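You operate a simulated robot arm through the tools that you are given. There is no shell and no other tool.

The job below is to be done with a simulated robot arm. You get a single attempt, and the scene is never put back.

Task
Seat the blue-band beaker in the feed stand and fill the cell in well A to the mark.
Fine: lower the stand's grey head, set the cell dial, push the blue paddle; other beakers, the other cell and both units' other controls stay as they are.

The check looks at the end state, three seconds after you hand in, the way a careful person would. Anything else that was tipped, shoved, dropped, spilled or broken makes it a failure.

Robot
A 6-joint arm with a fingered hand, fixed in place. Base frame: the origin is on the floor under the middle of its stand, x ahead of it, y to its left, z up. Readings come in mm, rad, newtons and seconds.
With the tool pointing down near the work surface it reaches from about 280 to 800 mm from the base axis. Its first joint turns from -2.897 to 2.897 rad. Payload 4 kg.
The tool frame sits at the grasp point between the pads (the TCP): z along the fingers, y along the line on which they close. The tips reach 26 mm beyond it. The gripper opens to 132 mm; its body begins 73 mm behind the TCP. The gripper is a hand of 5 fingers: y runs from the thumb to the fingers, the wrist lies at [0, 0, -239] in the tool frame, and closing takes about 1.5 s.
Orientation is that of the tool frame in the base frame, as a unit quaternion [x, y, z, w]. With the fingers straight down and closing along the base's y, the tool's x points along the base's -x, its y along +y and its z along -z.

Tools
- The arm moves only by the tool apply_moves. Its argument "deltas" is a list of rows, each a list of 7 numbers: the shift along the tool's x, y, z in units of 30 mm (1.0 is 30 mm), then the turn, a rotation vector about the tool's x, y, z in units of 6 degrees (1.0 is 6 degrees), then the finger opening in m, from 0 to 0.132. In form: [[dx, dy, dz, rx, ry, rz, hand], ...]. A call has 1 to 20 rows; each row shifts and turns the commanded pose from where the row before left it, along the tool's axes as they then stand. A call with a number of a shift or a turn outside -1 to 1 is refused whole. Rows are played at 5 a second. More than 50 mm and 0.15 rad between two rows, or a gripper value outside its range, and nothing of the call is played. Where a pose cannot be reached the arm comes as near as it can. A force on the tool above 60 N (or 10 N above the force at the start of the call, whichever is more), or a blocked arm, ends the call early, and 0.2 s more pass. Each finger travels about 45 mm/s and halts on what it meets, pressing with about 26 N; the grip force reading is that of the motor and also rises with nothing between the fingers. The clock runs only during rows and for 0.2 s after the last one: add rows that do not move to give the fingers time. It gives the time, the measured TCP pose, the force on the tool (base axes), the opening and the grip force at its end, in the units of the frame above (readings bear some noise), with the torque about the TCP (base axes, N m) and any sound that the robot's microphone picked up, and new pictures: "views" is both (left out), scene, wrist or none.
- Cameras (640 x 400 px; columns grow to the right, rows downward): "scene" is fixed at [392.4, 657.1, 1699]; the picture's right is [-0.99, -0.16, 0.00], its down [-0.14, 0.86, -0.48] and it looks along [0.08, -0.47, -0.88] (base axes); focal length 250 px, centre (320, 200). "wrist" rides on the gripper at [85, 2, -97] in the tool frame; the picture's right is [-0.02, 1.00, 0.00], its down [-0.75, -0.02, -0.66] and it looks along [-0.66, -0.01, 0.75] (tool axes); focal length 270 px, centre (320, 200). There is no depth. A picture from a camera that has moved, and an enlarged one, comes with that camera's place and axes in the base frame and with its lens. The place of the scene camera against the robot may be out by one fixed shift of up to 12 mm in any direction.
- preshape(shape): the hand has 5 fingers and takes this shape, open, in about a second: jaw (thumb against the fingers, like two jaws); tri (thumb and two fingers); tip (a fingertip pinch); poke (one finger out to press); point (the index stretched); flat (the hand flat); cup (the hand cupped); fist (a fist). The gripper value then closes the fingers along that shape, each until it touches; the sizes above hold for jaw. It gives what a move gives, with no picture.
- inspect(camera, box): a new picture of the part [left, top, right, bottom] of that camera's present view, enlarged. The clock stands still meanwhile.
- finish_job(): hands the job in; it is judged then, once.

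Places have to be worked out from the pictures, the camera data and where the tool is seen. Open the gripper and draw the arm clear of the work before you hand the job in, unless the task says otherwise.

The tools are called after "Emit:" as a command line: name --pt "numbers of a row" for each row, then --argument value for the rest, lists and objects as JSON in quotes. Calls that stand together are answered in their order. apply_moves: Moves the arm, as the interface text tells. Its arguments: {"type":"object","properties":{"deltas":{"type":"array"},"views":{"type":"string","enum":["both","scene","wrist","none"]}},"required":["deltas"]} The other tools are called the same way: preshape (shape) gives the hand a shape; inspect (camera, box) takes an enlarged picture of a part of a camera's view; finish_job () hands the job in.

At the start:

```text
clock: 0.0
position: [328.0, 188.7, 1340.5]
ee_rot: [0.0, 1.0, 0.001, 0.0]
contact_force: [-0.2, 0.0, -0.1]
wrist_torque: [-0.02, 0.02, 0.02]
width: 132.0
grasp_force: 0.1
shape: jaw
```

scene: 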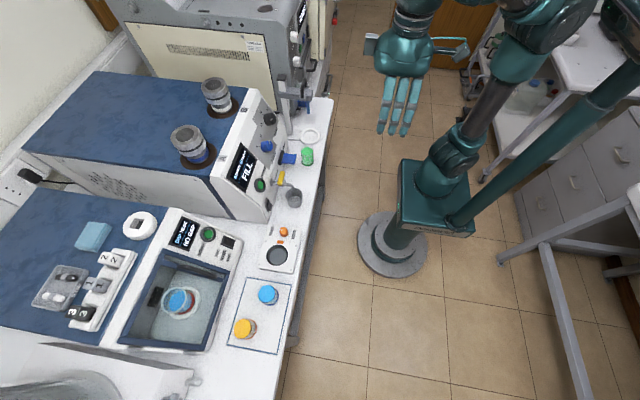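
wrist: 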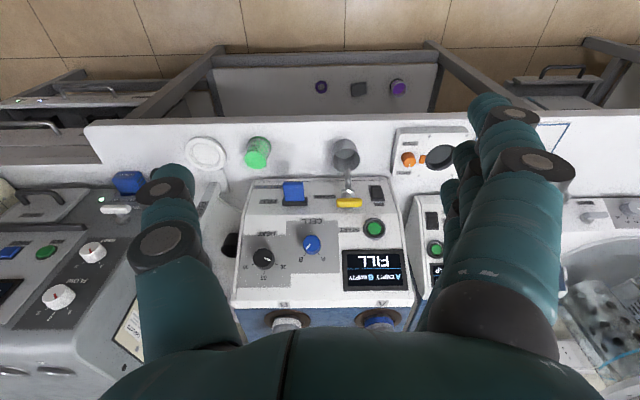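

The start pictures show a filling unit with a FILL screen, wells and paddles in front of the arm, and a bath with beakers to one side. I will enlarge parts of both views before moving anything.

Emit:
inspect --camera "scene" --box '[160, 70, 340, 220]'

Emit:
inspect --camera "scene" --box '[110, 200, 310, 360]'

Emit:
inspect --camera "wrist" --box '[220, 120, 480, 330]'

Emit:
inspect --camera "wrist" --box '[0, 120, 260, 330]'

```text
2.67 times, centred on (250, 145) of scene
camera zoom: at [392.4, 657.1, 1699.0], right [-0.99, -0.16, 0.0], down [-0.14, 0.86, -0.48], along [0.08, -0.47, -0.88], focal length 666 px, centre (507, 347)
```

zoom: 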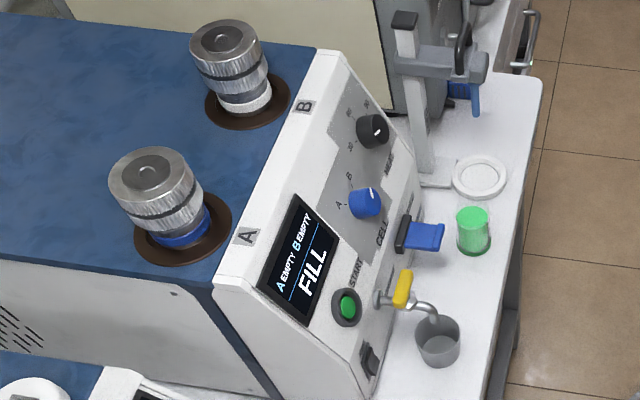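

```text
2.50 times, centred on (210, 280) of scene
camera zoom: at [392.4, 657.1, 1699.0], right [-0.99, -0.16, 0.0], down [-0.14, 0.86, -0.48], along [0.08, -0.47, -0.88], focal length 624 px, centre (595, 0)
```

zoom: 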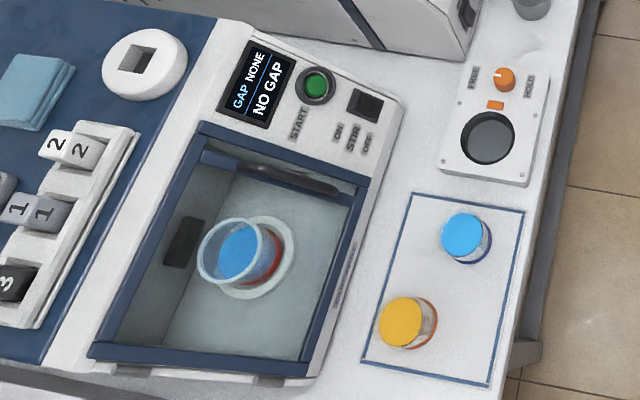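

```text
1.90 times, centred on (350, 225) of wrist
camera zoom: at [245.0, 189.6, 1437.6], right [0.02, 1.0, 0.0], down [0.75, -0.02, 0.66], along [0.66, -0.01, -0.75], focal length 515 px, centre (263, 152)
```

zoom: 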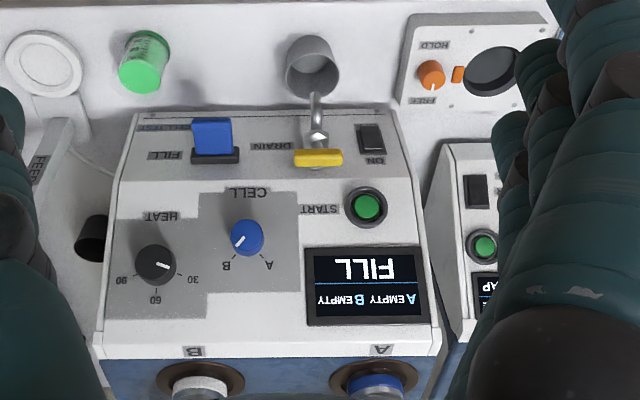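

```text
1.90 times, centred on (130, 225) of wrist
camera zoom: at [245.0, 189.6, 1437.6], right [0.02, 1.0, 0.0], down [0.75, -0.02, 0.66], along [0.66, -0.01, -0.75], focal length 515 px, centre (682, 152)
```

zoom: 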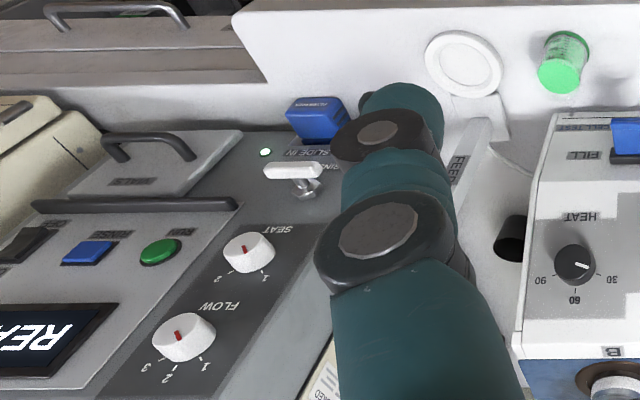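

The feed stand (ring base, post with a grey head) looks to be near y ≈ -60 mm, and the blue-band beaker is in the tray near (553, 580). I move sideways at the present safe height to see the stand from straight on.

Emit:
apply_moves --pt "0 -1 0 0 0 0 0.132" --pt "0 -1 0 0 0 0 0.132" --pt "0 -1 0 0 0 0 0.132" --pt "0 -1 0 0 0 0 0.132" --pt "0 -1 0 0 0 0 0.132" --pt "0 -1 0 0 0 0 0.132" --pt "0 -1 0 0 0 0 0.132" --pt "0 -1 0 0 0 0 0.132" --pt "0 0 0 0 0 0 0.132"

```text
clock: 2.0
position: [329.7, -49.8, 1340.8]
ee_rot: [0.0, 1.0, 0.001, 0.0]
contact_force: [0.2, 0.1, 0.2]
wrist_torque: [0.01, -0.01, 0.01]
width: 132.1
grasp_force: 0.1
shape: jaw
camera wrist: at [246.5, -50.1, 1437.8], right [0.02, 1.0, 0.0], down [0.75, -0.02, 0.66], along [0.66, -0.01, -0.75], focal length 270 px, centre (320, 200)
```

scene: 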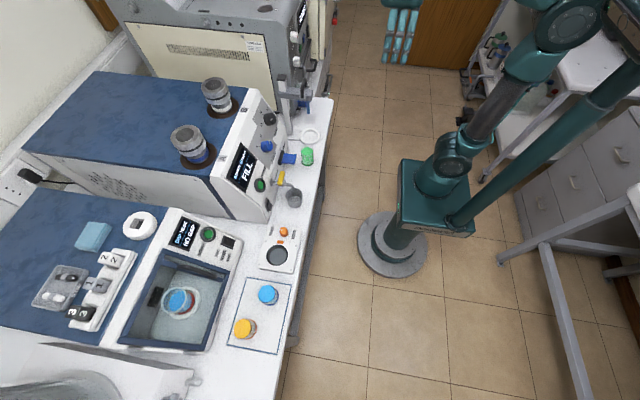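
wrist: 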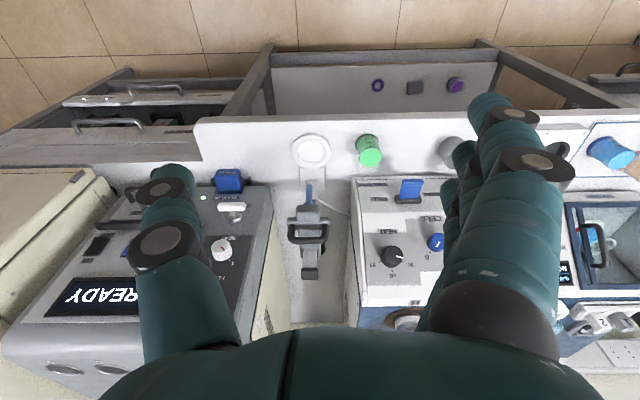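

The wrist camera now faces the feed stand. I enlarge the stand and the panel next to it.

Emit:
inspect --camera "wrist" --box '[260, 120, 390, 300]'

Emit:
inspect --camera "scene" --box '[270, 60, 340, 180]'

Emit:
inspect --camera "wrist" --box '[560, 100, 640, 200]'

Emit:
inspect --camera "scene" --box '[225, 270, 305, 360]'

```text
2.22 times, centred on (325, 210) of wrist
camera zoom: at [246.5, -50.1, 1437.8], right [0.02, 1.0, 0.0], down [0.75, -0.02, 0.66], along [0.66, -0.01, -0.75], focal length 601 px, centre (309, 178)
```

zoom: 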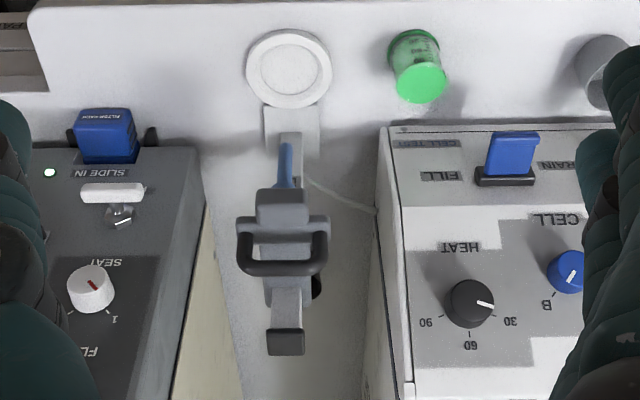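

```text
3.33 times, centred on (305, 120) of scene
camera zoom: at [392.4, 657.1, 1699.0], right [-0.99, -0.16, 0.0], down [-0.14, 0.86, -0.48], along [0.08, -0.47, -0.88], focal length 832 px, centre (370, 467)
```

zoom: 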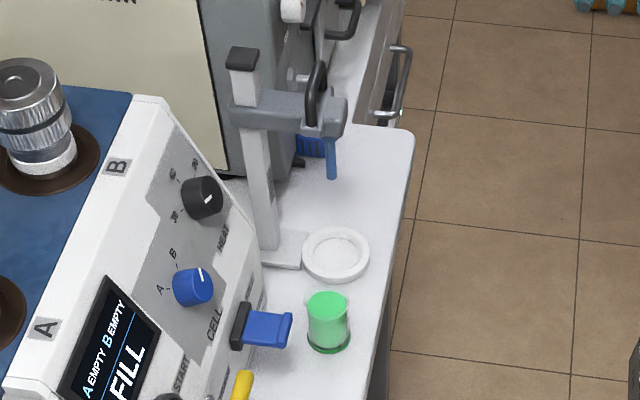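

```text
4.00 times, centred on (600, 150) of wrist
camera zoom: at [246.5, -50.1, 1437.8], right [0.02, 1.0, 0.0], down [0.75, -0.02, 0.66], along [0.66, -0.01, -0.75], focal length 1081 px, centre (-800, 400)
```

zoom: 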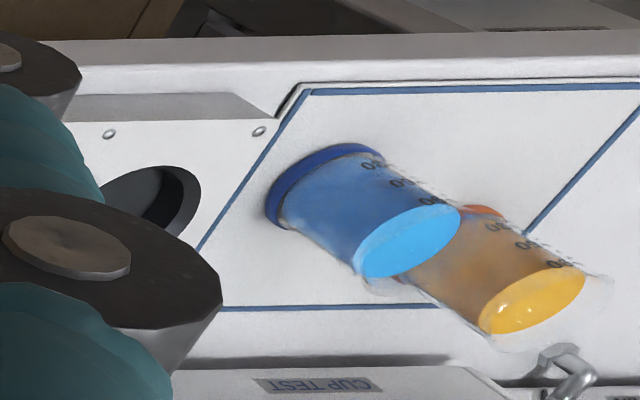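

```text
4.44 times, centred on (265, 315) of scene
camera zoom: at [392.4, 657.1, 1699.0], right [-0.99, -0.16, 0.0], down [-0.14, 0.86, -0.48], along [0.08, -0.47, -0.88], focal length 1110 px, centre (564, -311)
```

zoom: 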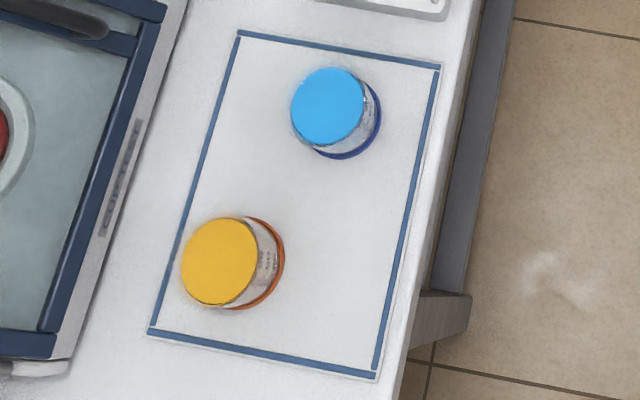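

The stand's ring is at about (560, -76) on a table near z ≈ 905. The blue tube tip hangs from the raised grey head at roughly z ≈ 1030. I go lower at this x, in front of the table, for a closer look at the stand and the panel.

Emit:
apply_moves --pt "0 0 1 0 0 0 0.132" --pt "0 0 1 0 0 0 0.132" --pt "0 0 1 0 0 0 0.132" --pt "0 0 1 0 0 0 0.132" --pt "0 0 1 0 0 0 0.132" --pt "0 0 1 0 0 0 0.132" --pt "0 0 0 0 0 0 0.132"

```text
clock: 3.6
position: [328.7, -51.2, 1159.0]
ee_rot: [0.001, 1.0, 0.001, 0.001]
contact_force: [0.9, 0.3, 0.3]
wrist_torque: [-0.01, -0.02, 0.02]
width: 131.8
grasp_force: 0.1
shape: jaw
camera wrist: at [245.8, -50.3, 1256.4], right [0.02, 1.0, 0.0], down [0.75, -0.02, 0.66], along [0.66, -0.01, -0.75], focal length 270 px, centre (320, 200)
```

scene: 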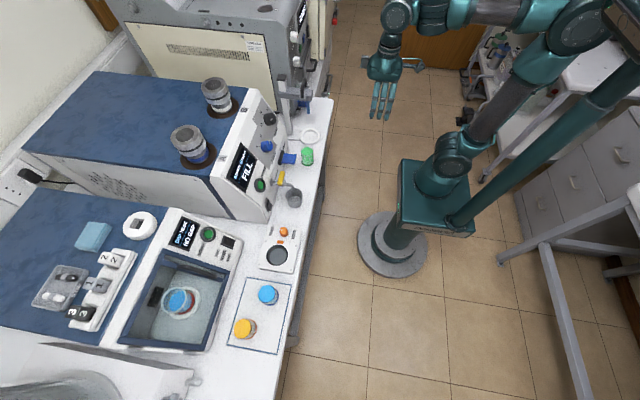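
wrist: 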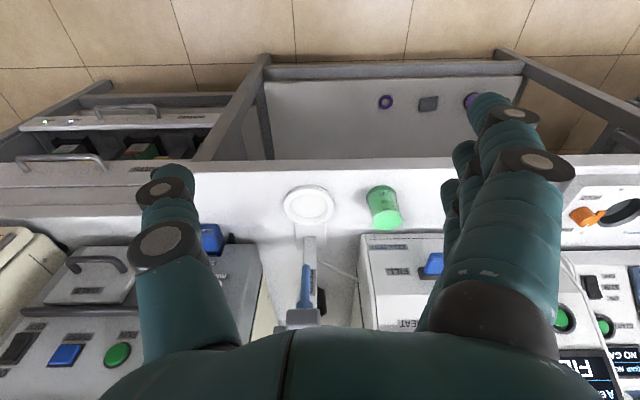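

The ring works out at about (556, -77, ~915), and the hand moves freely at x ≈ 330. Next I go along y to look at the tray with the blue-band beaker from in front.

Emit:
apply_moves --pt "0 1 0 0 0 0 0.132" --pt "0 1 0 0 0 0 0.132" --pt "0 1 0 0 0 0 0.132" --pt "0 1 0 0 0 0 0.132" --pt "0 1 0 0 0 0 0.132" --pt "0 1 0 0 0 0 0.132" --pt "0 1 0 0 0 0 0.132" --pt "0 1 0 0 0 0 0.132" --pt "0 1 0 0 0 0 0.132" --pt "0 1 0 0 0 0 0.132" --pt "0 1 0 0 0 0 0.132" --pt "0 1 0 0 0 0 0.132" --pt "0 1 0 0 0 0 0.132" --pt "0 1 0 0 0 0 0.132" --pt "0 1 0 0 0 0 0.132" --pt "0 1 0 0 0 0 0.132" --pt "0 1 0 0 0 0 0.132" --pt "0 1 0 0 0 0 0.132" --pt "0 1 0 0 0 0 0.132" --pt "0 0.5 0 0 0 0 0.132"

```text
clock: 7.8
position: [329.8, 534.6, 1161.9]
ee_rot: [0.0, 1.0, 0.001, 0.001]
contact_force: [-0.3, 0.3, 1.2]
wrist_torque: [0.02, -0.04, -0.05]
width: 131.9
grasp_force: 0.1
shape: jaw
camera wrist: at [246.3, 534.4, 1259.0], right [0.02, 1.0, 0.0], down [0.75, -0.02, 0.66], along [0.66, -0.01, -0.75], focal length 270 px, centre (320, 200)
```

scene: 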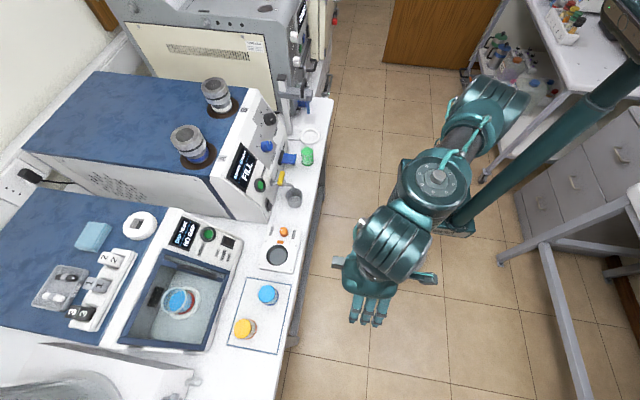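
wrist: 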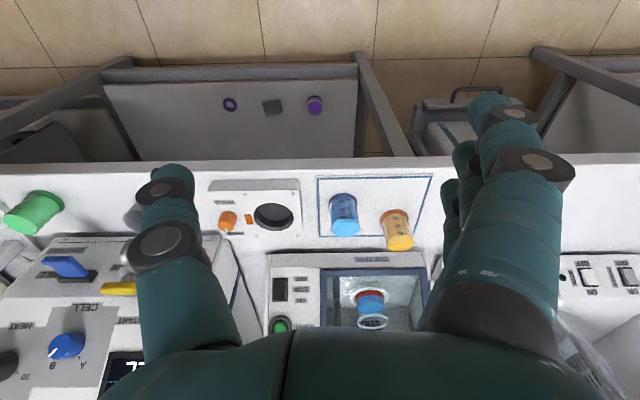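

Emit:
inspect --camera "wrist" --box '[310, 165, 440, 265]'

Emit:
inspect --camera "wrist" --box '[0, 170, 160, 380]'

```text
4.00 times, centred on (375, 215) of wrist
camera zoom: at [246.3, 534.4, 1259.0], right [0.02, 1.0, 0.0], down [0.75, -0.02, 0.66], along [0.66, -0.01, -0.75], focal length 1081 px, centre (100, 140)
```

zoom: 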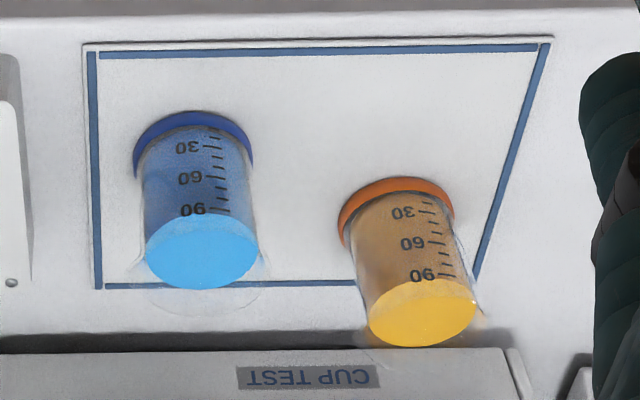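

```text
1.90 times, centred on (80, 275) of wrist
camera zoom: at [246.3, 534.4, 1259.0], right [0.02, 1.0, 0.0], down [0.75, -0.02, 0.66], along [0.66, -0.01, -0.75], focal length 515 px, centre (777, 57)
```

zoom: 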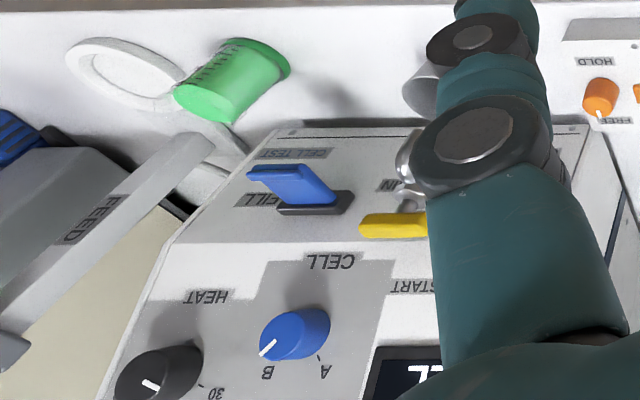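

The blue-band beaker stands at about (565, 569). It is about 48 mm across and 69 mm high, and the liquid reaches about 58 mm. I try the tri shape here in free space to see how the fingers sit.

Emit:
preshape --shape "tri"

Emit:
inspect --camera "wrist" --box '[0, 0, 640, 400]'

Emit:
inspect --camera "scene" --box '[310, 180, 460, 340]'

```text
clock: 8.7
position: [330.8, 533.1, 1161.6]
ee_rot: [0.0, 1.0, 0.0, 0.0]
contact_force: [0.0, -0.4, -0.2]
wrist_torque: [0.01, -0.01, -0.01]
width: 131.9
grasp_force: 0.0
shape: tri
```

```text
1.00 times, centred on (320, 200) of wrist (not enlarged: the box is as wide or as high as the picture)
camera zoom: at [246.6, 534.0, 1258.8], right [0.02, 1.0, 0.0], down [0.75, -0.02, 0.66], along [0.66, -0.01, -0.75], focal length 270 px, centre (320, 200)
```

zoom: 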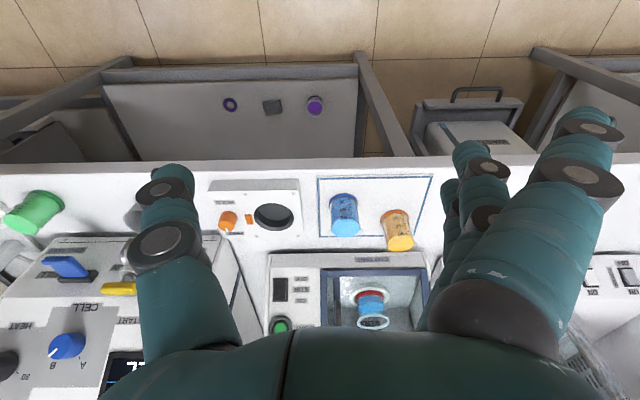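

```text
2.50 times, centred on (385, 260) of scene
camera zoom: at [392.4, 657.1, 1699.0], right [-0.99, -0.16, 0.0], down [-0.14, 0.86, -0.48], along [0.08, -0.47, -0.88], focal length 624 px, centre (158, 50)
```

zoom: 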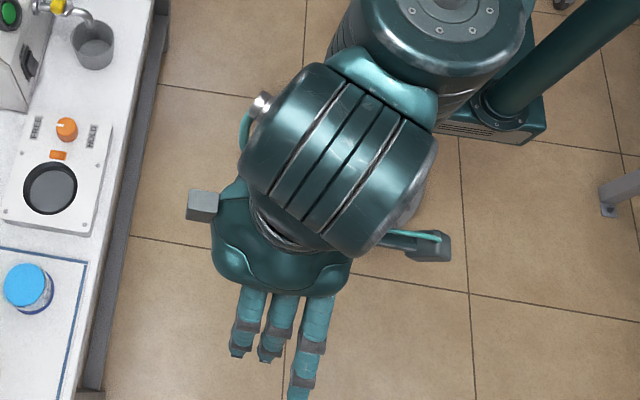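

In tri the near finger swings wide. I tilt the hand forward by 60°, keeping the wrist in place and high above the table, so that the scene camera can see the finger layout properly.

Emit:
apply_moves --pt "-0.833 0 -0.044 0 -1 0 0.132" --pt "-0.833 0 -0.044 0 -1 0 0.132" --pt "-0.833 0 -0.044 0 -1 0 0.132" --pt "-0.833 0 -0.044 0 -1 0 0.132" --pt "-0.833 0 -0.044 0 -1 0 0.132" --pt "-0.833 0 -0.044 0 -1 0 0.132" --pt "-0.833 0 -0.044 0 -1 0 0.132" --pt "-0.833 0 -0.044 0 -1 0 0.132" --pt "-0.833 0 -0.044 0 -1 0 0.132" --pt "-0.833 0 -0.044 0 -1 0 0.132" --pt "0 0 0 0 0 0 0.132"

Emit:
inspect --camera "scene" --box '[200, 210, 440, 390]'

```text
clock: 11.1
position: [511.7, 514.3, 1233.6]
ee_rot: [-0.013, 0.941, 0.03, 0.335]
contact_force: [0.5, 0.5, 0.3]
wrist_torque: [0.0, 0.0, 0.02]
width: 131.9
grasp_force: 0.0
shape: tri
out of reach, approached as far as the arm can: row 1, 2, 7, 8, 9, 10
camera wrist: at [386.4, 508.9, 1256.0], right [-0.03, 1.0, 0.06], down [0.17, -0.06, 0.98], along [0.99, 0.04, -0.17], focal length 270 px, centre (320, 200)
```

scene: 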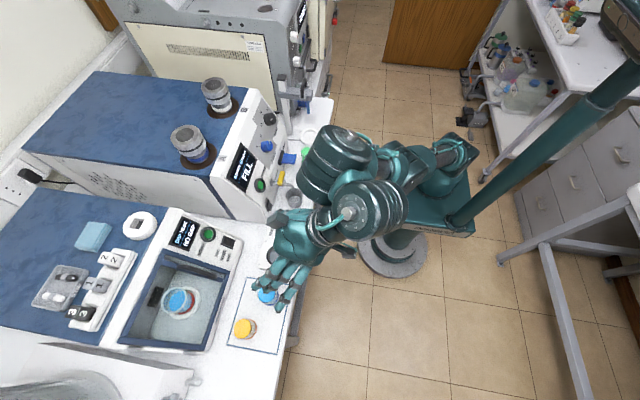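
wrist: 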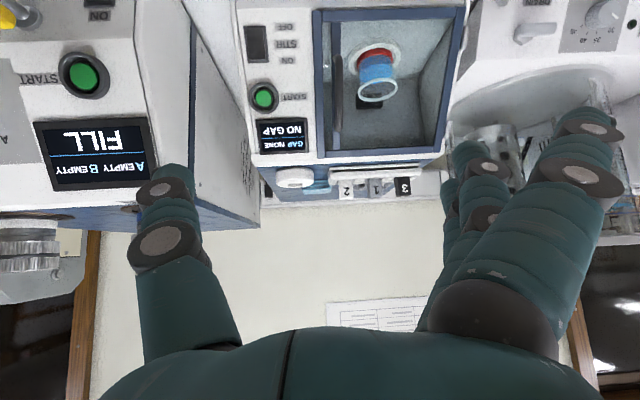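

```text
2.22 times, centred on (320, 300) of scene
camera zoom: at [392.4, 657.1, 1699.0], right [-0.99, -0.16, 0.0], down [-0.14, 0.86, -0.48], along [0.08, -0.47, -0.88], focal length 555 px, centre (320, -22)
```

zoom: 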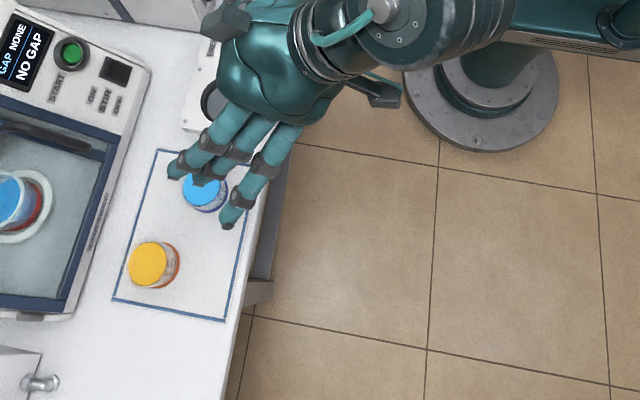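

The arm could only tilt to about 39° here because it is near its reach limit. I stay high in free air, close the tri shape and look at how the fingers meet.

Emit:
apply_moves --pt "0.3 0 -1 0 0 0 0.132" --pt "0.3 0 -1 0 0 0 0.132" --pt "0 0 -1 0 0 0 0.045" --pt "0 0 0 0 0 0 0.045" --pt "0 0 0 0 0 0 0.045" --pt "0 0 0 0 0 0 0.045" --pt "0 0 0 0 0 0 0.045" --pt "0 0 0 0 0 0 0.045" --pt "0 0 0 0 0 0 0.045" --pt "0 0 0 0 0 0 0.045"

Emit:
inspect --camera "scene" --box '[220, 190, 420, 340]'

```text
clock: 13.3
position: [456.0, 499.7, 1293.1]
ee_rot: [-0.016, 0.944, 0.038, 0.328]
contact_force: [0.0, 0.3, 0.5]
wrist_torque: [0.02, -0.03, -0.01]
width: 45.5
grasp_force: 0.1
shape: tri
out of reach, approached as far as the arm can: row 1, 2, 3
camera wrist: at [331.4, 491.2, 1317.2], right [-0.04, 1.0, 0.07], down [0.19, -0.07, 0.98], along [0.98, 0.05, -0.18], focal length 270 px, centre (320, 200)
```

scene: 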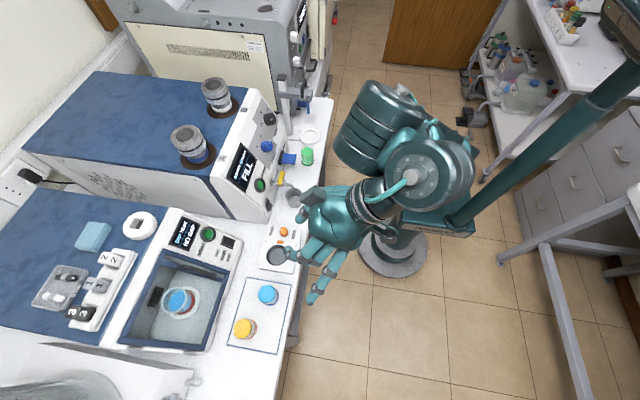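
wrist: 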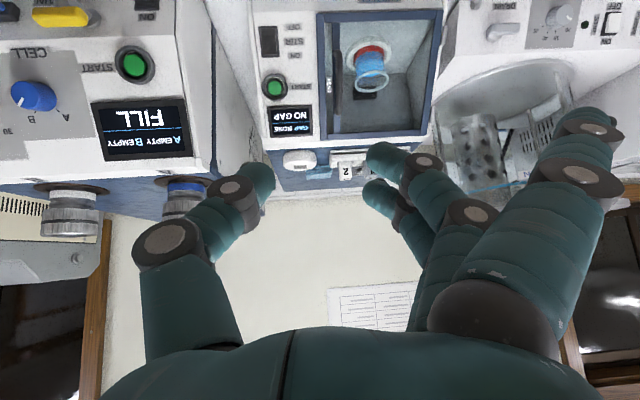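

```text
2.67 times, centred on (320, 265) of scene
camera zoom: at [392.4, 657.1, 1699.0], right [-0.99, -0.16, 0.0], down [-0.14, 0.86, -0.48], along [0.08, -0.47, -0.88], focal length 666 px, centre (320, 27)
```

zoom: 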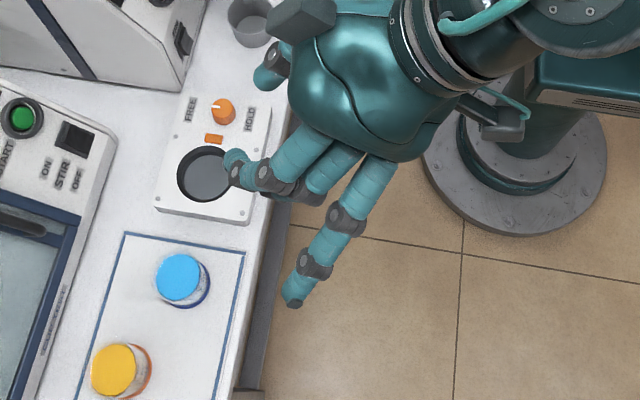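

The thumb meets two bent fingers near the tool axis, while another finger stays straight. I enlarge the hand more to count the fingers and see where they sit.

Emit:
inspect --camera "scene" --box '[270, 180, 360, 310]'

Emit:
inspect --camera "wrist" --box '[340, 90, 640, 370]'

```text
3.08 times, centred on (315, 245) of scene
camera zoom: at [392.4, 657.1, 1699.0], right [-0.99, -0.16, 0.0], down [-0.14, 0.86, -0.48], along [0.08, -0.47, -0.88], focal length 768 px, centre (335, 62)
```

zoom: 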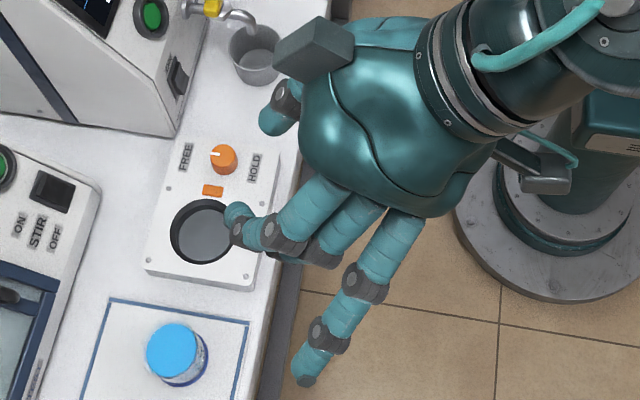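

```text
1.43 times, centred on (490, 230) of wrist
camera zoom: at [331.4, 491.2, 1317.2], right [-0.04, 1.0, 0.07], down [0.19, -0.07, 0.98], along [0.98, 0.05, -0.18], focal length 386 px, centre (77, 157)
```

zoom: 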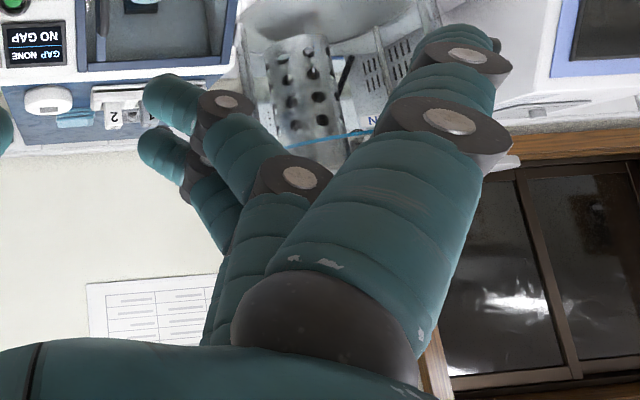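

I go back to the jaw shape at this spot to compare its finger count and spacing.

Emit:
preshape --shape "jaw"

Emit:
apply_moves --pt "0 0 0 0 0 0 0.045" --pt "0 0 0 0 0 0 0.045" --pt "0 0 0 0 0 0 0.045" --pt "0 0 0 0 0 0 0.045" --pt "0 0 0 0 0 0 0.045" --pt "0 0 0 0 0 0 0.045" --pt "0 0 0 0 0 0 0.045" --pt "0 0 0 0 0 0 0.045"

Emit:
inspect --camera "scene" --box '[270, 180, 360, 310]'

```text
clock: 14.2
position: [457.4, 498.7, 1293.6]
ee_rot: [-0.017, 0.944, 0.039, 0.328]
contact_force: [-0.9, 0.4, -0.1]
wrist_torque: [0.0, -0.01, 0.0]
width: 132.1
grasp_force: 0.0
shape: jaw
```

```text
clock: 16.0
position: [455.4, 497.9, 1294.0]
ee_rot: [-0.017, 0.944, 0.038, 0.327]
contact_force: [-0.1, 1.0, 0.1]
wrist_torque: [-0.01, -0.01, 0.0]
width: 45.9
grasp_force: 0.1
shape: jaw
camera wrist: at [331.4, 491.2, 1317.2], right [-0.04, 1.0, 0.07], down [0.19, -0.07, 0.98], along [0.98, 0.05, -0.18], focal length 270 px, centre (320, 200)
```

scene: 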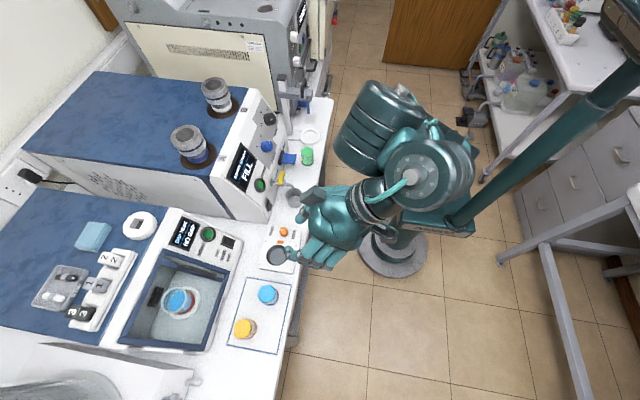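
wrist: 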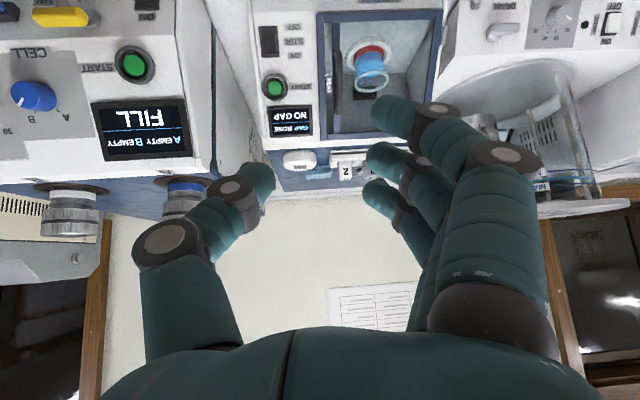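

```text
3.08 times, centred on (315, 245) of scene
camera zoom: at [392.4, 657.1, 1699.0], right [-0.99, -0.16, 0.0], down [-0.14, 0.86, -0.48], along [0.08, -0.47, -0.88], focal length 768 px, centre (335, 62)
```

zoom: 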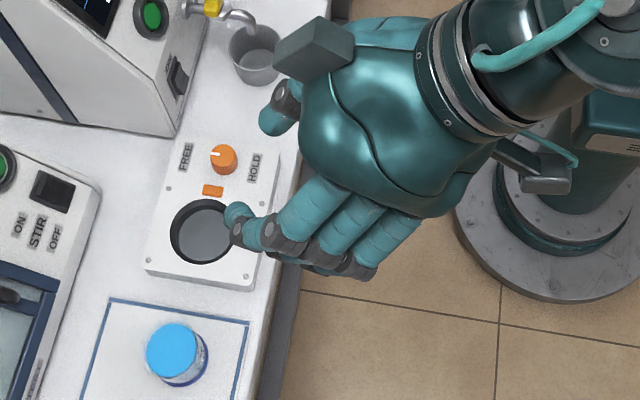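

I see the thumb near a ≈ -3 mm and fingers at about -10, +13 and +36 mm along tool x. Rolling the hand by 180° and tilting it about 60° would put the index and middle low, with the camera above the hand. I go lower and nearer, then test the roll.

Emit:
apply_moves --pt "0.95 -0.1 0.75 0 0 0 0.09" --pt "0.95 -0.1 0.75 0 0 0 0.09" --pt "0.95 -0.1 0.75 0 0 0 0.09" --pt "0.95 -0.1 0.75 0 0 0 0.09" --pt "0 0 0 0 0 1 0.09" --pt "0 0 0 0 0 1 0.09" --pt "0 0 0 0 0 1 0.09" --pt "0 0 0 0 0 1 0.09" --pt "0 0 0 0 0 1 0.09" --pt "0 0 0 0 0 0 0.09"

```text
clock: 18.2
position: [495.1, 517.1, 1245.7]
ee_rot: [0.23, 0.914, 0.119, 0.312]
contact_force: [0.4, 0.0, -0.9]
wrist_torque: [0.01, 0.0, 0.0]
width: 89.7
grasp_force: 0.1
shape: jaw
out of reach, approached as far as the arm can: row 1, 2, 3, 4, 5, 6
camera wrist: at [377.5, 552.9, 1278.5], right [0.36, 0.86, 0.37], down [0.11, -0.43, 0.89], along [0.93, -0.28, -0.25], focal length 270 px, centre (320, 200)
```

scene: 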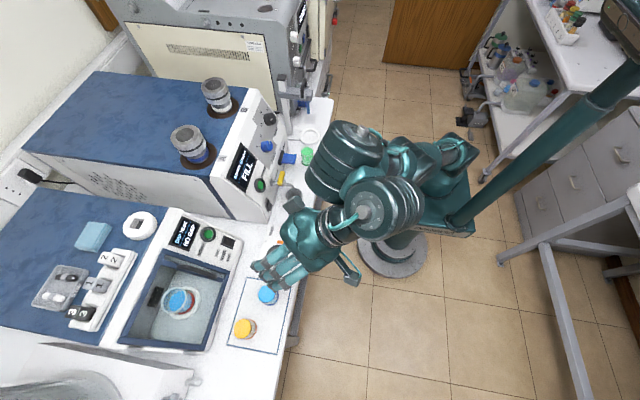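
wrist: 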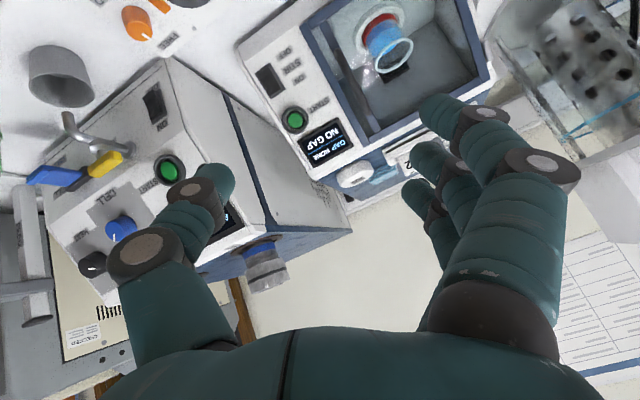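

The moves near this pose are being cut short by reach, and tilting seems stuck at about 39°. I make one small straight-up move to check whether the commanded pose still matches the measured one.

Emit:
apply_moves --pt "-0.5 0.37 -0.775 0 0 0 0.09" --pt "0 0 0 0 0 0 0.09" --views "none"

Emit:
inspect --camera "scene" --box '[270, 110, 490, 290]'

```text
clock: 18.8
position: [494.7, 510.0, 1269.1]
ee_rot: [0.228, 0.915, 0.122, 0.311]
contact_force: [-0.7, 0.0, 0.5]
wrist_torque: [-0.03, -0.01, 0.03]
width: 89.7
grasp_force: 0.1
shape: jaw
out of reach, approached as far as the arm can: row 1
```

```text
2.22 times, centred on (380, 200) of scene
camera zoom: at [392.4, 657.1, 1699.0], right [-0.99, -0.16, 0.0], down [-0.14, 0.86, -0.48], along [0.08, -0.47, -0.88], focal length 555 px, centre (187, 200)
```

zoom: 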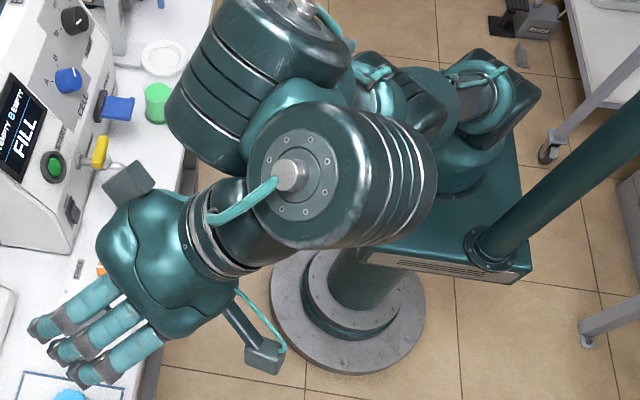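

The hand responds, but something in the wrist is near a limit here. I undo the roll and the tilt to get back to a straight-down hand, then test tilting at a more central spot.

Emit:
apply_moves --pt "0 0 0 0 0 -1 0.09" --pt "0 0 0 0 0 -1 0.09" --pt "0 0 0 0 0 -1 0.09" --pt "0 0 0 0 0 -1 0.09" --pt "0 0 0 0 0 -1 0.09" --pt "0 0 -0.5 0 1 0 0.09" --pt "0 0 -0.5 0 1 0 0.09" --pt "0 0 -0.5 0 1 0 0.09" --pt "0.5 0 0 0 1 0 0.09" --pt "0.5 0 0 0 1 0 0.09" --pt "0.5 0 0 0 1 0 0.09" --pt "0.5 0 0 0 0.5 0 0.09" --pt "0 0 0 0 0 0 0.09"

```text
clock: 21.6
position: [415.3, 497.6, 1278.7]
ee_rot: [-0.023, 0.999, 0.03, 0.03]
contact_force: [-0.1, 0.5, -0.1]
wrist_torque: [0.02, -0.02, 0.01]
width: 89.5
grasp_force: 0.2
shape: jaw
out of reach, approached as far as the arm can: row 1, 7, 8
camera wrist: at [326.9, 488.5, 1370.6], right [-0.03, 1.0, 0.06], down [0.71, -0.02, 0.7], along [0.7, 0.06, -0.71], focal length 270 px, centre (320, 200)
```

scene: 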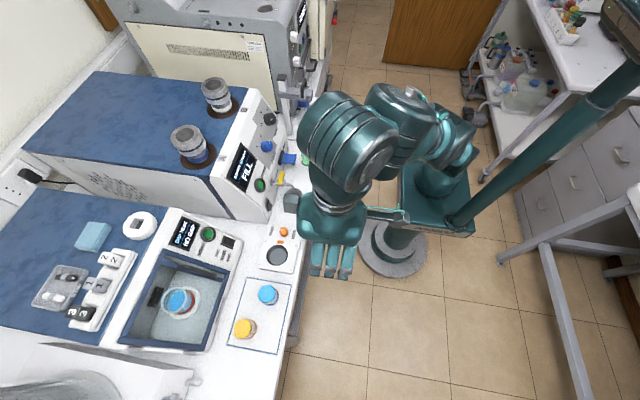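
wrist: 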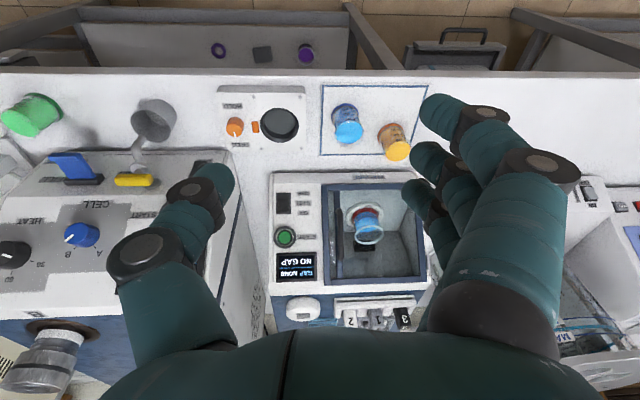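

The hand is vertical again at (415, 498, 1279). I move in front of the table edge and down to about z ≈ 1050, where the arm is less stretched, then try tilting about the TCP.

Emit:
apply_moves --pt "0.8 0 0.2 0 0.3 0 0.09" --pt "0.3 0 1 0 0.3 0 0.09" --pt "0 0 1 0 0 0 0.09" --pt "0 0 1 0 0 0 0.09" --pt "0 0 1 0 0 0 0.09" --pt "0 0 1 0 0 0 0.09" --pt "0 0 1 0 0 0 0.09" --pt "0 0 1 0 0 0 0.09" --pt "0 0 0 0 0 0 0.09" --views "none"

```text
clock: 23.6
position: [399.2, 531.4, 1084.6]
ee_rot: [-0.025, 0.999, 0.026, -0.002]
contact_force: [0.3, -0.6, -0.7]
wrist_torque: [0.0, -0.01, -0.01]
width: 89.6
grasp_force: 0.0
shape: jaw
out of reach, approached as far as the arm can: row 7, 8
```

Even this descent was cut short, so the arm may be in an awkward posture. I look at it from the scene camera.

Emit:
inspect --camera "scene" --box '[250, 80, 520, 330]'

Emit:
inspect --camera "wrist" --box '[0, 0, 640, 400]'

```text
1.60 times, centred on (385, 205) of scene
camera zoom: at [392.4, 657.1, 1699.0], right [-0.99, -0.16, 0.0], down [-0.14, 0.86, -0.48], along [0.08, -0.47, -0.88], focal length 400 px, centre (216, 192)
```

zoom: 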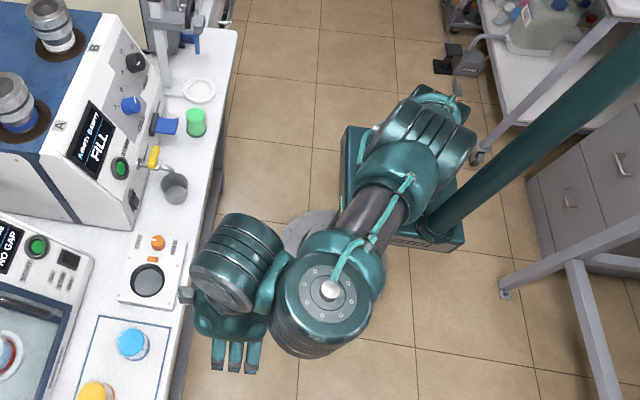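

```text
1.00 times, centred on (320, 200) of wrist (not enlarged: the box is as wide or as high as the picture)
camera zoom: at [316.5, 522.9, 1181.8], right [-0.03, 1.0, 0.05], down [0.76, -0.01, 0.65], along [0.65, 0.06, -0.76], focal length 270 px, centre (320, 200)
```

zoom: 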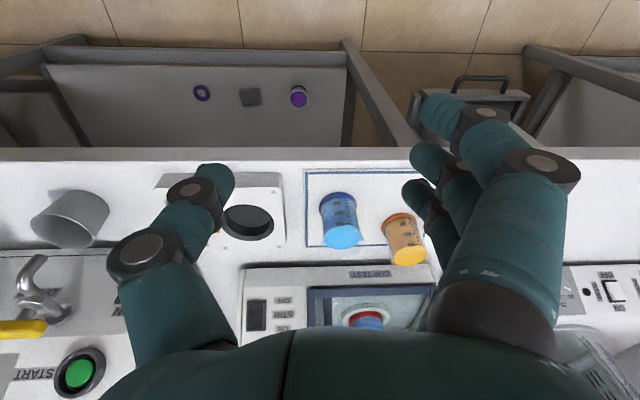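

The wrist seems to be near a singular posture here, which would explain the flagged rows. I test small steps: a slow retreat toward the base with a little tilt.

Emit:
apply_moves --pt "0.3 0 0 0 -0.4 0 0.09" --pt "0.3 0 0 0 -0.4 0 0.09" --pt "0.3 0 0 0 -0.4 0 0.09" --pt "0.3 0 0 0 -0.4 0 0.09" --pt "0.3 0 0 0 -0.4 0 0.09" --pt "0.3 0 0 0 -0.4 0 0.09" --pt "0 0 0 0 0 0 0.09" --views "none"

Emit:
inspect --camera "scene" --box '[250, 80, 520, 330]'

```text
clock: 25.2
position: [371.8, 573.7, 1122.1]
ee_rot: [-0.021, 0.992, 0.03, 0.123]
contact_force: [0.0, 0.9, 0.5]
wrist_torque: [0.03, 0.01, -0.02]
width: 89.6
grasp_force: 0.0
shape: jaw
out of reach, approached as far as the arm can: row 1, 2, 3, 4, 5, 6
```

```text
1.60 times, centred on (385, 205) of scene
camera zoom: at [392.4, 657.1, 1699.0], right [-0.99, -0.16, 0.0], down [-0.14, 0.86, -0.48], along [0.08, -0.47, -0.88], focal length 400 px, centre (216, 192)
```

zoom: 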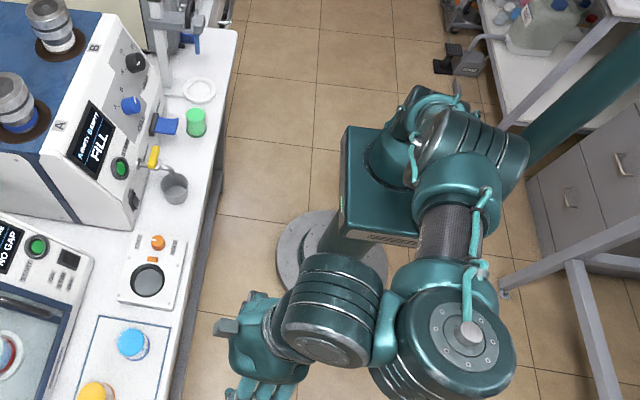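

The arm plane swings away when I tilt toward +x from this far to the left. Tilts should therefore follow the radial direction. I first bring the hand back to vertical and inward, toward where the arm was comfortable.

Emit:
apply_moves --pt "0.1 -0.6 -0.4 0 0.33 0 0.09" --pt "0.1 -0.6 -0.4 0 0.33 0 0.09" --pt "0.1 -0.6 -0.4 0 0.33 0 0.09" --pt "0.1 -0.6 -0.4 0 0.33 0 0.09" --pt "0.1 -0.6 -0.4 0 0.33 0 0.09" --pt "0.1 -0.6 -0.4 0 0.33 0 0.09" --pt "0.1 -0.6 -0.4 0 0.33 0 0.09" --pt "0 0 0 0 0 0 0.09"

```text
clock: 27.0
position: [346.4, 443.8, 1197.2]
ee_rot: [-0.025, 0.999, 0.03, 0.002]
contact_force: [0.1, -0.1, -0.1]
wrist_torque: [-0.02, 0.01, 0.0]
width: 89.7
grasp_force: 0.1
shape: jaw
out of reach, approached as far as the arm can: row 2
camera wrist: at [262.9, 435.6, 1294.5], right [-0.03, 1.0, 0.06], down [0.75, -0.02, 0.66], along [0.66, 0.06, -0.75], focal length 270 px, centre (320, 200)
```

scene: 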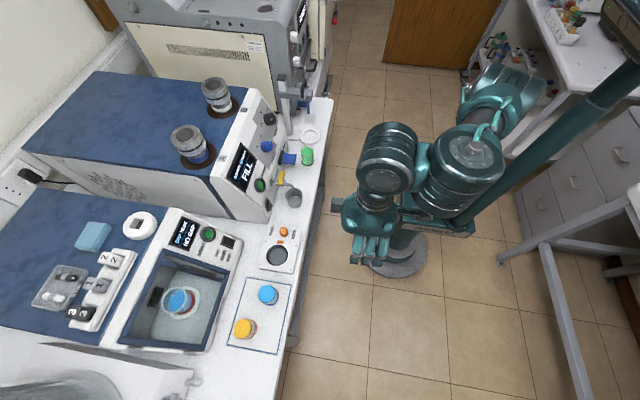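
wrist: 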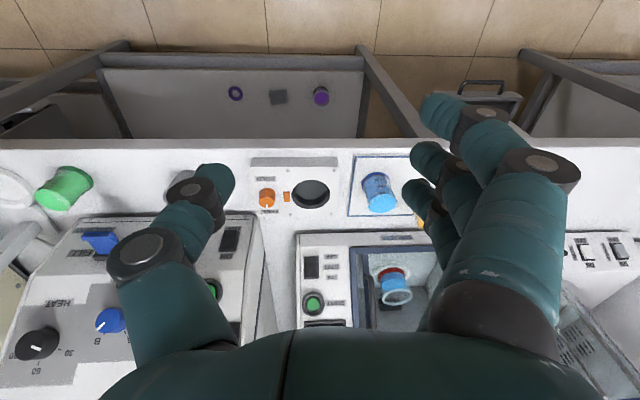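

The hand is vertical at (346, 444, 1197) again. I remove the small sideways lean and turn the wrist about the tool axis, watching for flagged rows.

Emit:
apply_moves --pt "0 0 0 0.57 0 0 0.09" --pt "0 0 0 0 0 1 0.09" --pt "0 0 0 0 0 1 0.09" --pt "0 0 0 0 0 1 0.09" --pt "0 0 0 0 0 1 0.09" --pt "0 0 0 0 0 1 0.09" --pt "0 0 0 0 0 1 0.09" --pt "0 0 0 0 0 1 0.09" --pt "0 0 0 0 0 1 0.09" --pt "0 0 0 0 0 1 0.09" --pt "0 0 0 0 0 1 0.09" --pt "0 0 0 0 0 1 0.09" --pt "0 0 0 0 0 1 0.09" --pt "0 0 0 0 0 1 0.09" --pt "0 0 0 0 0 1 0.09" --pt "0 0 0 0 0 1 0.09"

```text
clock: 30.4
position: [358.5, 446.8, 1198.9]
ee_rot: [0.672, 0.741, 0.007, -0.001]
contact_force: [0.1, 0.2, -0.1]
wrist_torque: [-0.02, 0.01, -0.01]
width: 89.6
grasp_force: 0.0
shape: jaw
out of reach, approached as far as the arm can: row 1, 2
camera wrist: at [353.5, 528.4, 1297.4], right [1.0, 0.08, 0.01], down [0.05, -0.76, 0.65], along [0.06, -0.65, -0.76], focal length 270 px, centre (320, 200)
```

scene: 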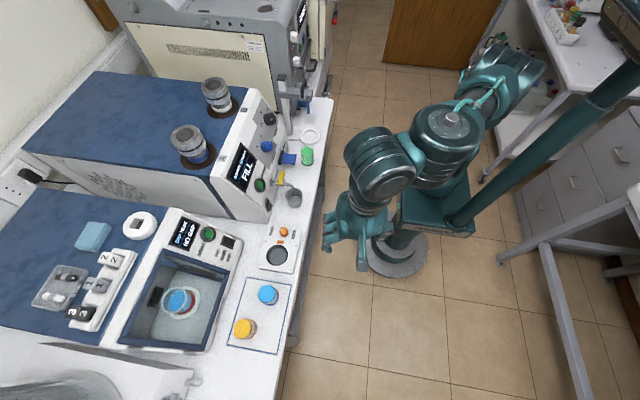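
wrist: 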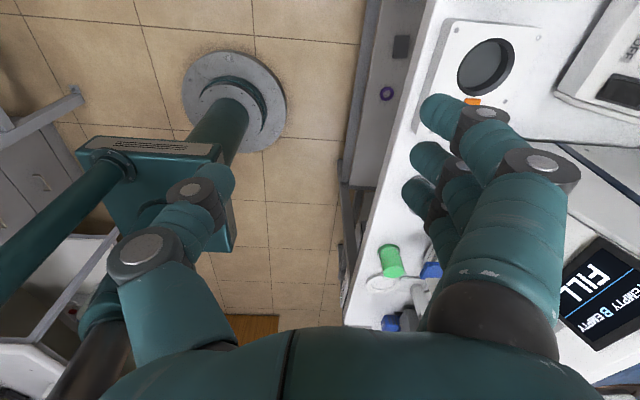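

The roll works: tool x now points along +y. I keep rolling until tool x points radially outward (about 45°), then drop slowly.

Emit:
apply_moves --pt "0 0 0 0 0 1 0.09" --pt "0 0 0 0 0 1 0.09" --pt "0 0 0 0 0 1 0.09" --pt "0 0 0 0 0 1 0.09" --pt "0 0 0 0 0 1 0.09" --pt "0 0 0 0 0 1 0.09" --pt "0 0 0 0 0 1 0.09" --pt "0 0 0 0 0 1 0.09" --pt "0 0 0 0 0 0.4 0.09" --pt "0 0 0.7 0 0 0 0.09" --pt "0 0 0.7 0 0 0 0.09" --pt "0 0 0.7 0 0 0 0.09" --pt "0 0 0.7 0 0 0 0.09" --pt "0 0 0 0 0 0 0.09"

```text
clock: 33.4
position: [371.5, 463.7, 1140.5]
ee_rot: [0.923, 0.386, 0.003, -0.003]
contact_force: [0.2, 0.5, 0.5]
wrist_torque: [0.01, 0.01, 0.04]
width: 89.4
grasp_force: 0.0
shape: jaw
out of reach, approached as far as the arm can: row 12, 13
camera wrist: at [433.7, 521.4, 1238.2], right [0.7, -0.72, 0.0], down [-0.54, -0.53, 0.65], along [-0.47, -0.45, -0.76], focal length 270 px, centre (320, 200)
```

scene: 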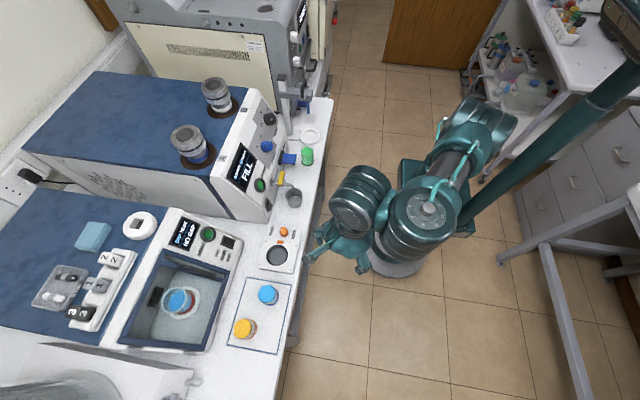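
wrist: 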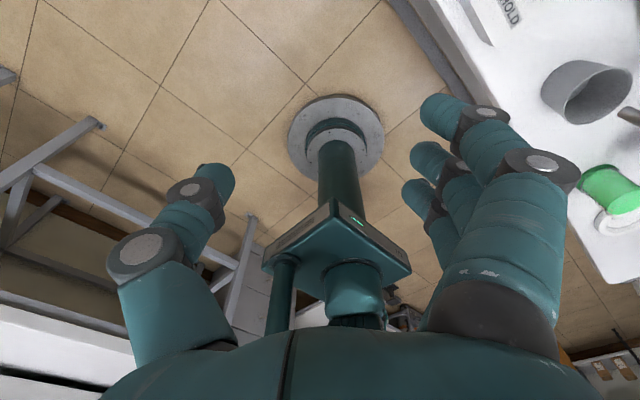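

Tool x now points radially outward at 45°, and the hand is at (371, 464, 1140). I try tilting the hand outward radially in small steps, keeping the wrist in place.

Emit:
apply_moves --pt "0.417 0 -0.011 0 0.5 0 0.09" --pt "0.417 0 -0.011 0 0.5 0 0.09" --pt "0.417 0 -0.011 0 0.5 0 0.09" --pt "0.417 0 -0.011 0 0.5 0 0.09" --pt "0.417 0 -0.011 0 0.5 0 0.09" --pt "0.417 0 -0.011 0 0.5 0 0.09" --pt "0 0 0 0 0 0 0.09"

```text
clock: 35.0
position: [441.3, 538.9, 1180.8]
ee_rot: [0.911, 0.38, 0.148, -0.064]
contact_force: [0.6, -0.3, 0.1]
wrist_torque: [0.02, -0.02, -0.04]
width: 89.8
grasp_force: 0.0
shape: jaw
out of reach, approached as far as the arm can: row 1, 2, 3, 4, 5, 6
camera wrist: at [478.8, 571.6, 1300.4], right [0.7, -0.72, -0.01], down [-0.66, -0.65, 0.39], along [-0.28, -0.26, -0.92], focal length 270 px, centre (320, 200)
```

scene: 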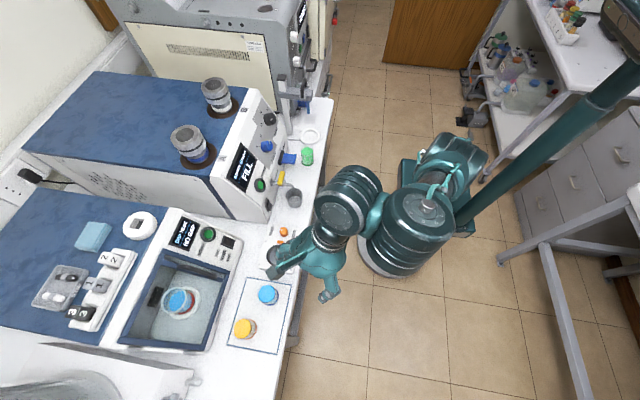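
wrist: 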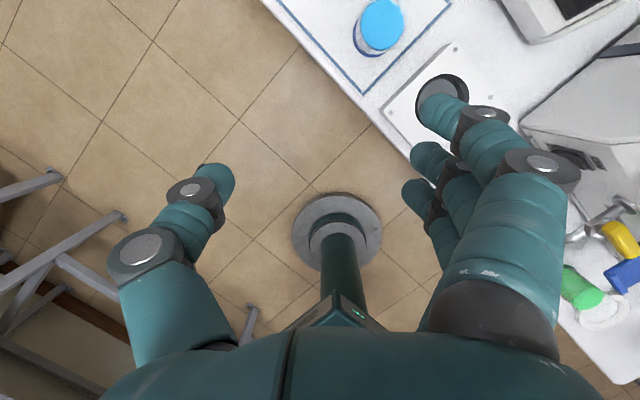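

The orientation follows exactly, but the wrist is pushed up and out, so a joint limit is involved. I zoom in on the arm to understand its joints before going on.

Emit:
inspect --camera "scene" --box '[290, 110, 500, 310]'

```text
2.00 times, centred on (395, 210) of scene
camera zoom: at [392.4, 657.1, 1699.0], right [-0.99, -0.16, 0.0], down [-0.14, 0.86, -0.48], along [0.08, -0.47, -0.88], focal length 499 px, centre (170, 180)
```

zoom: 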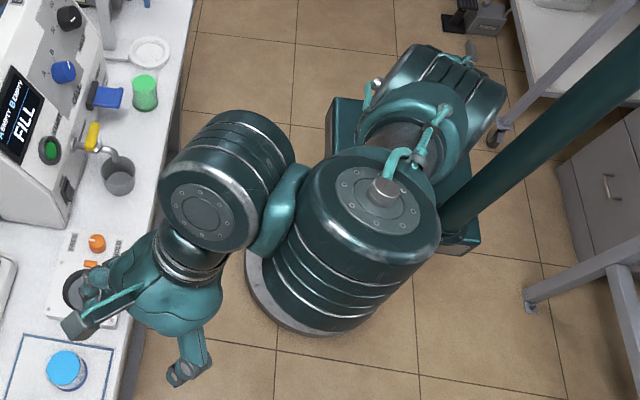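

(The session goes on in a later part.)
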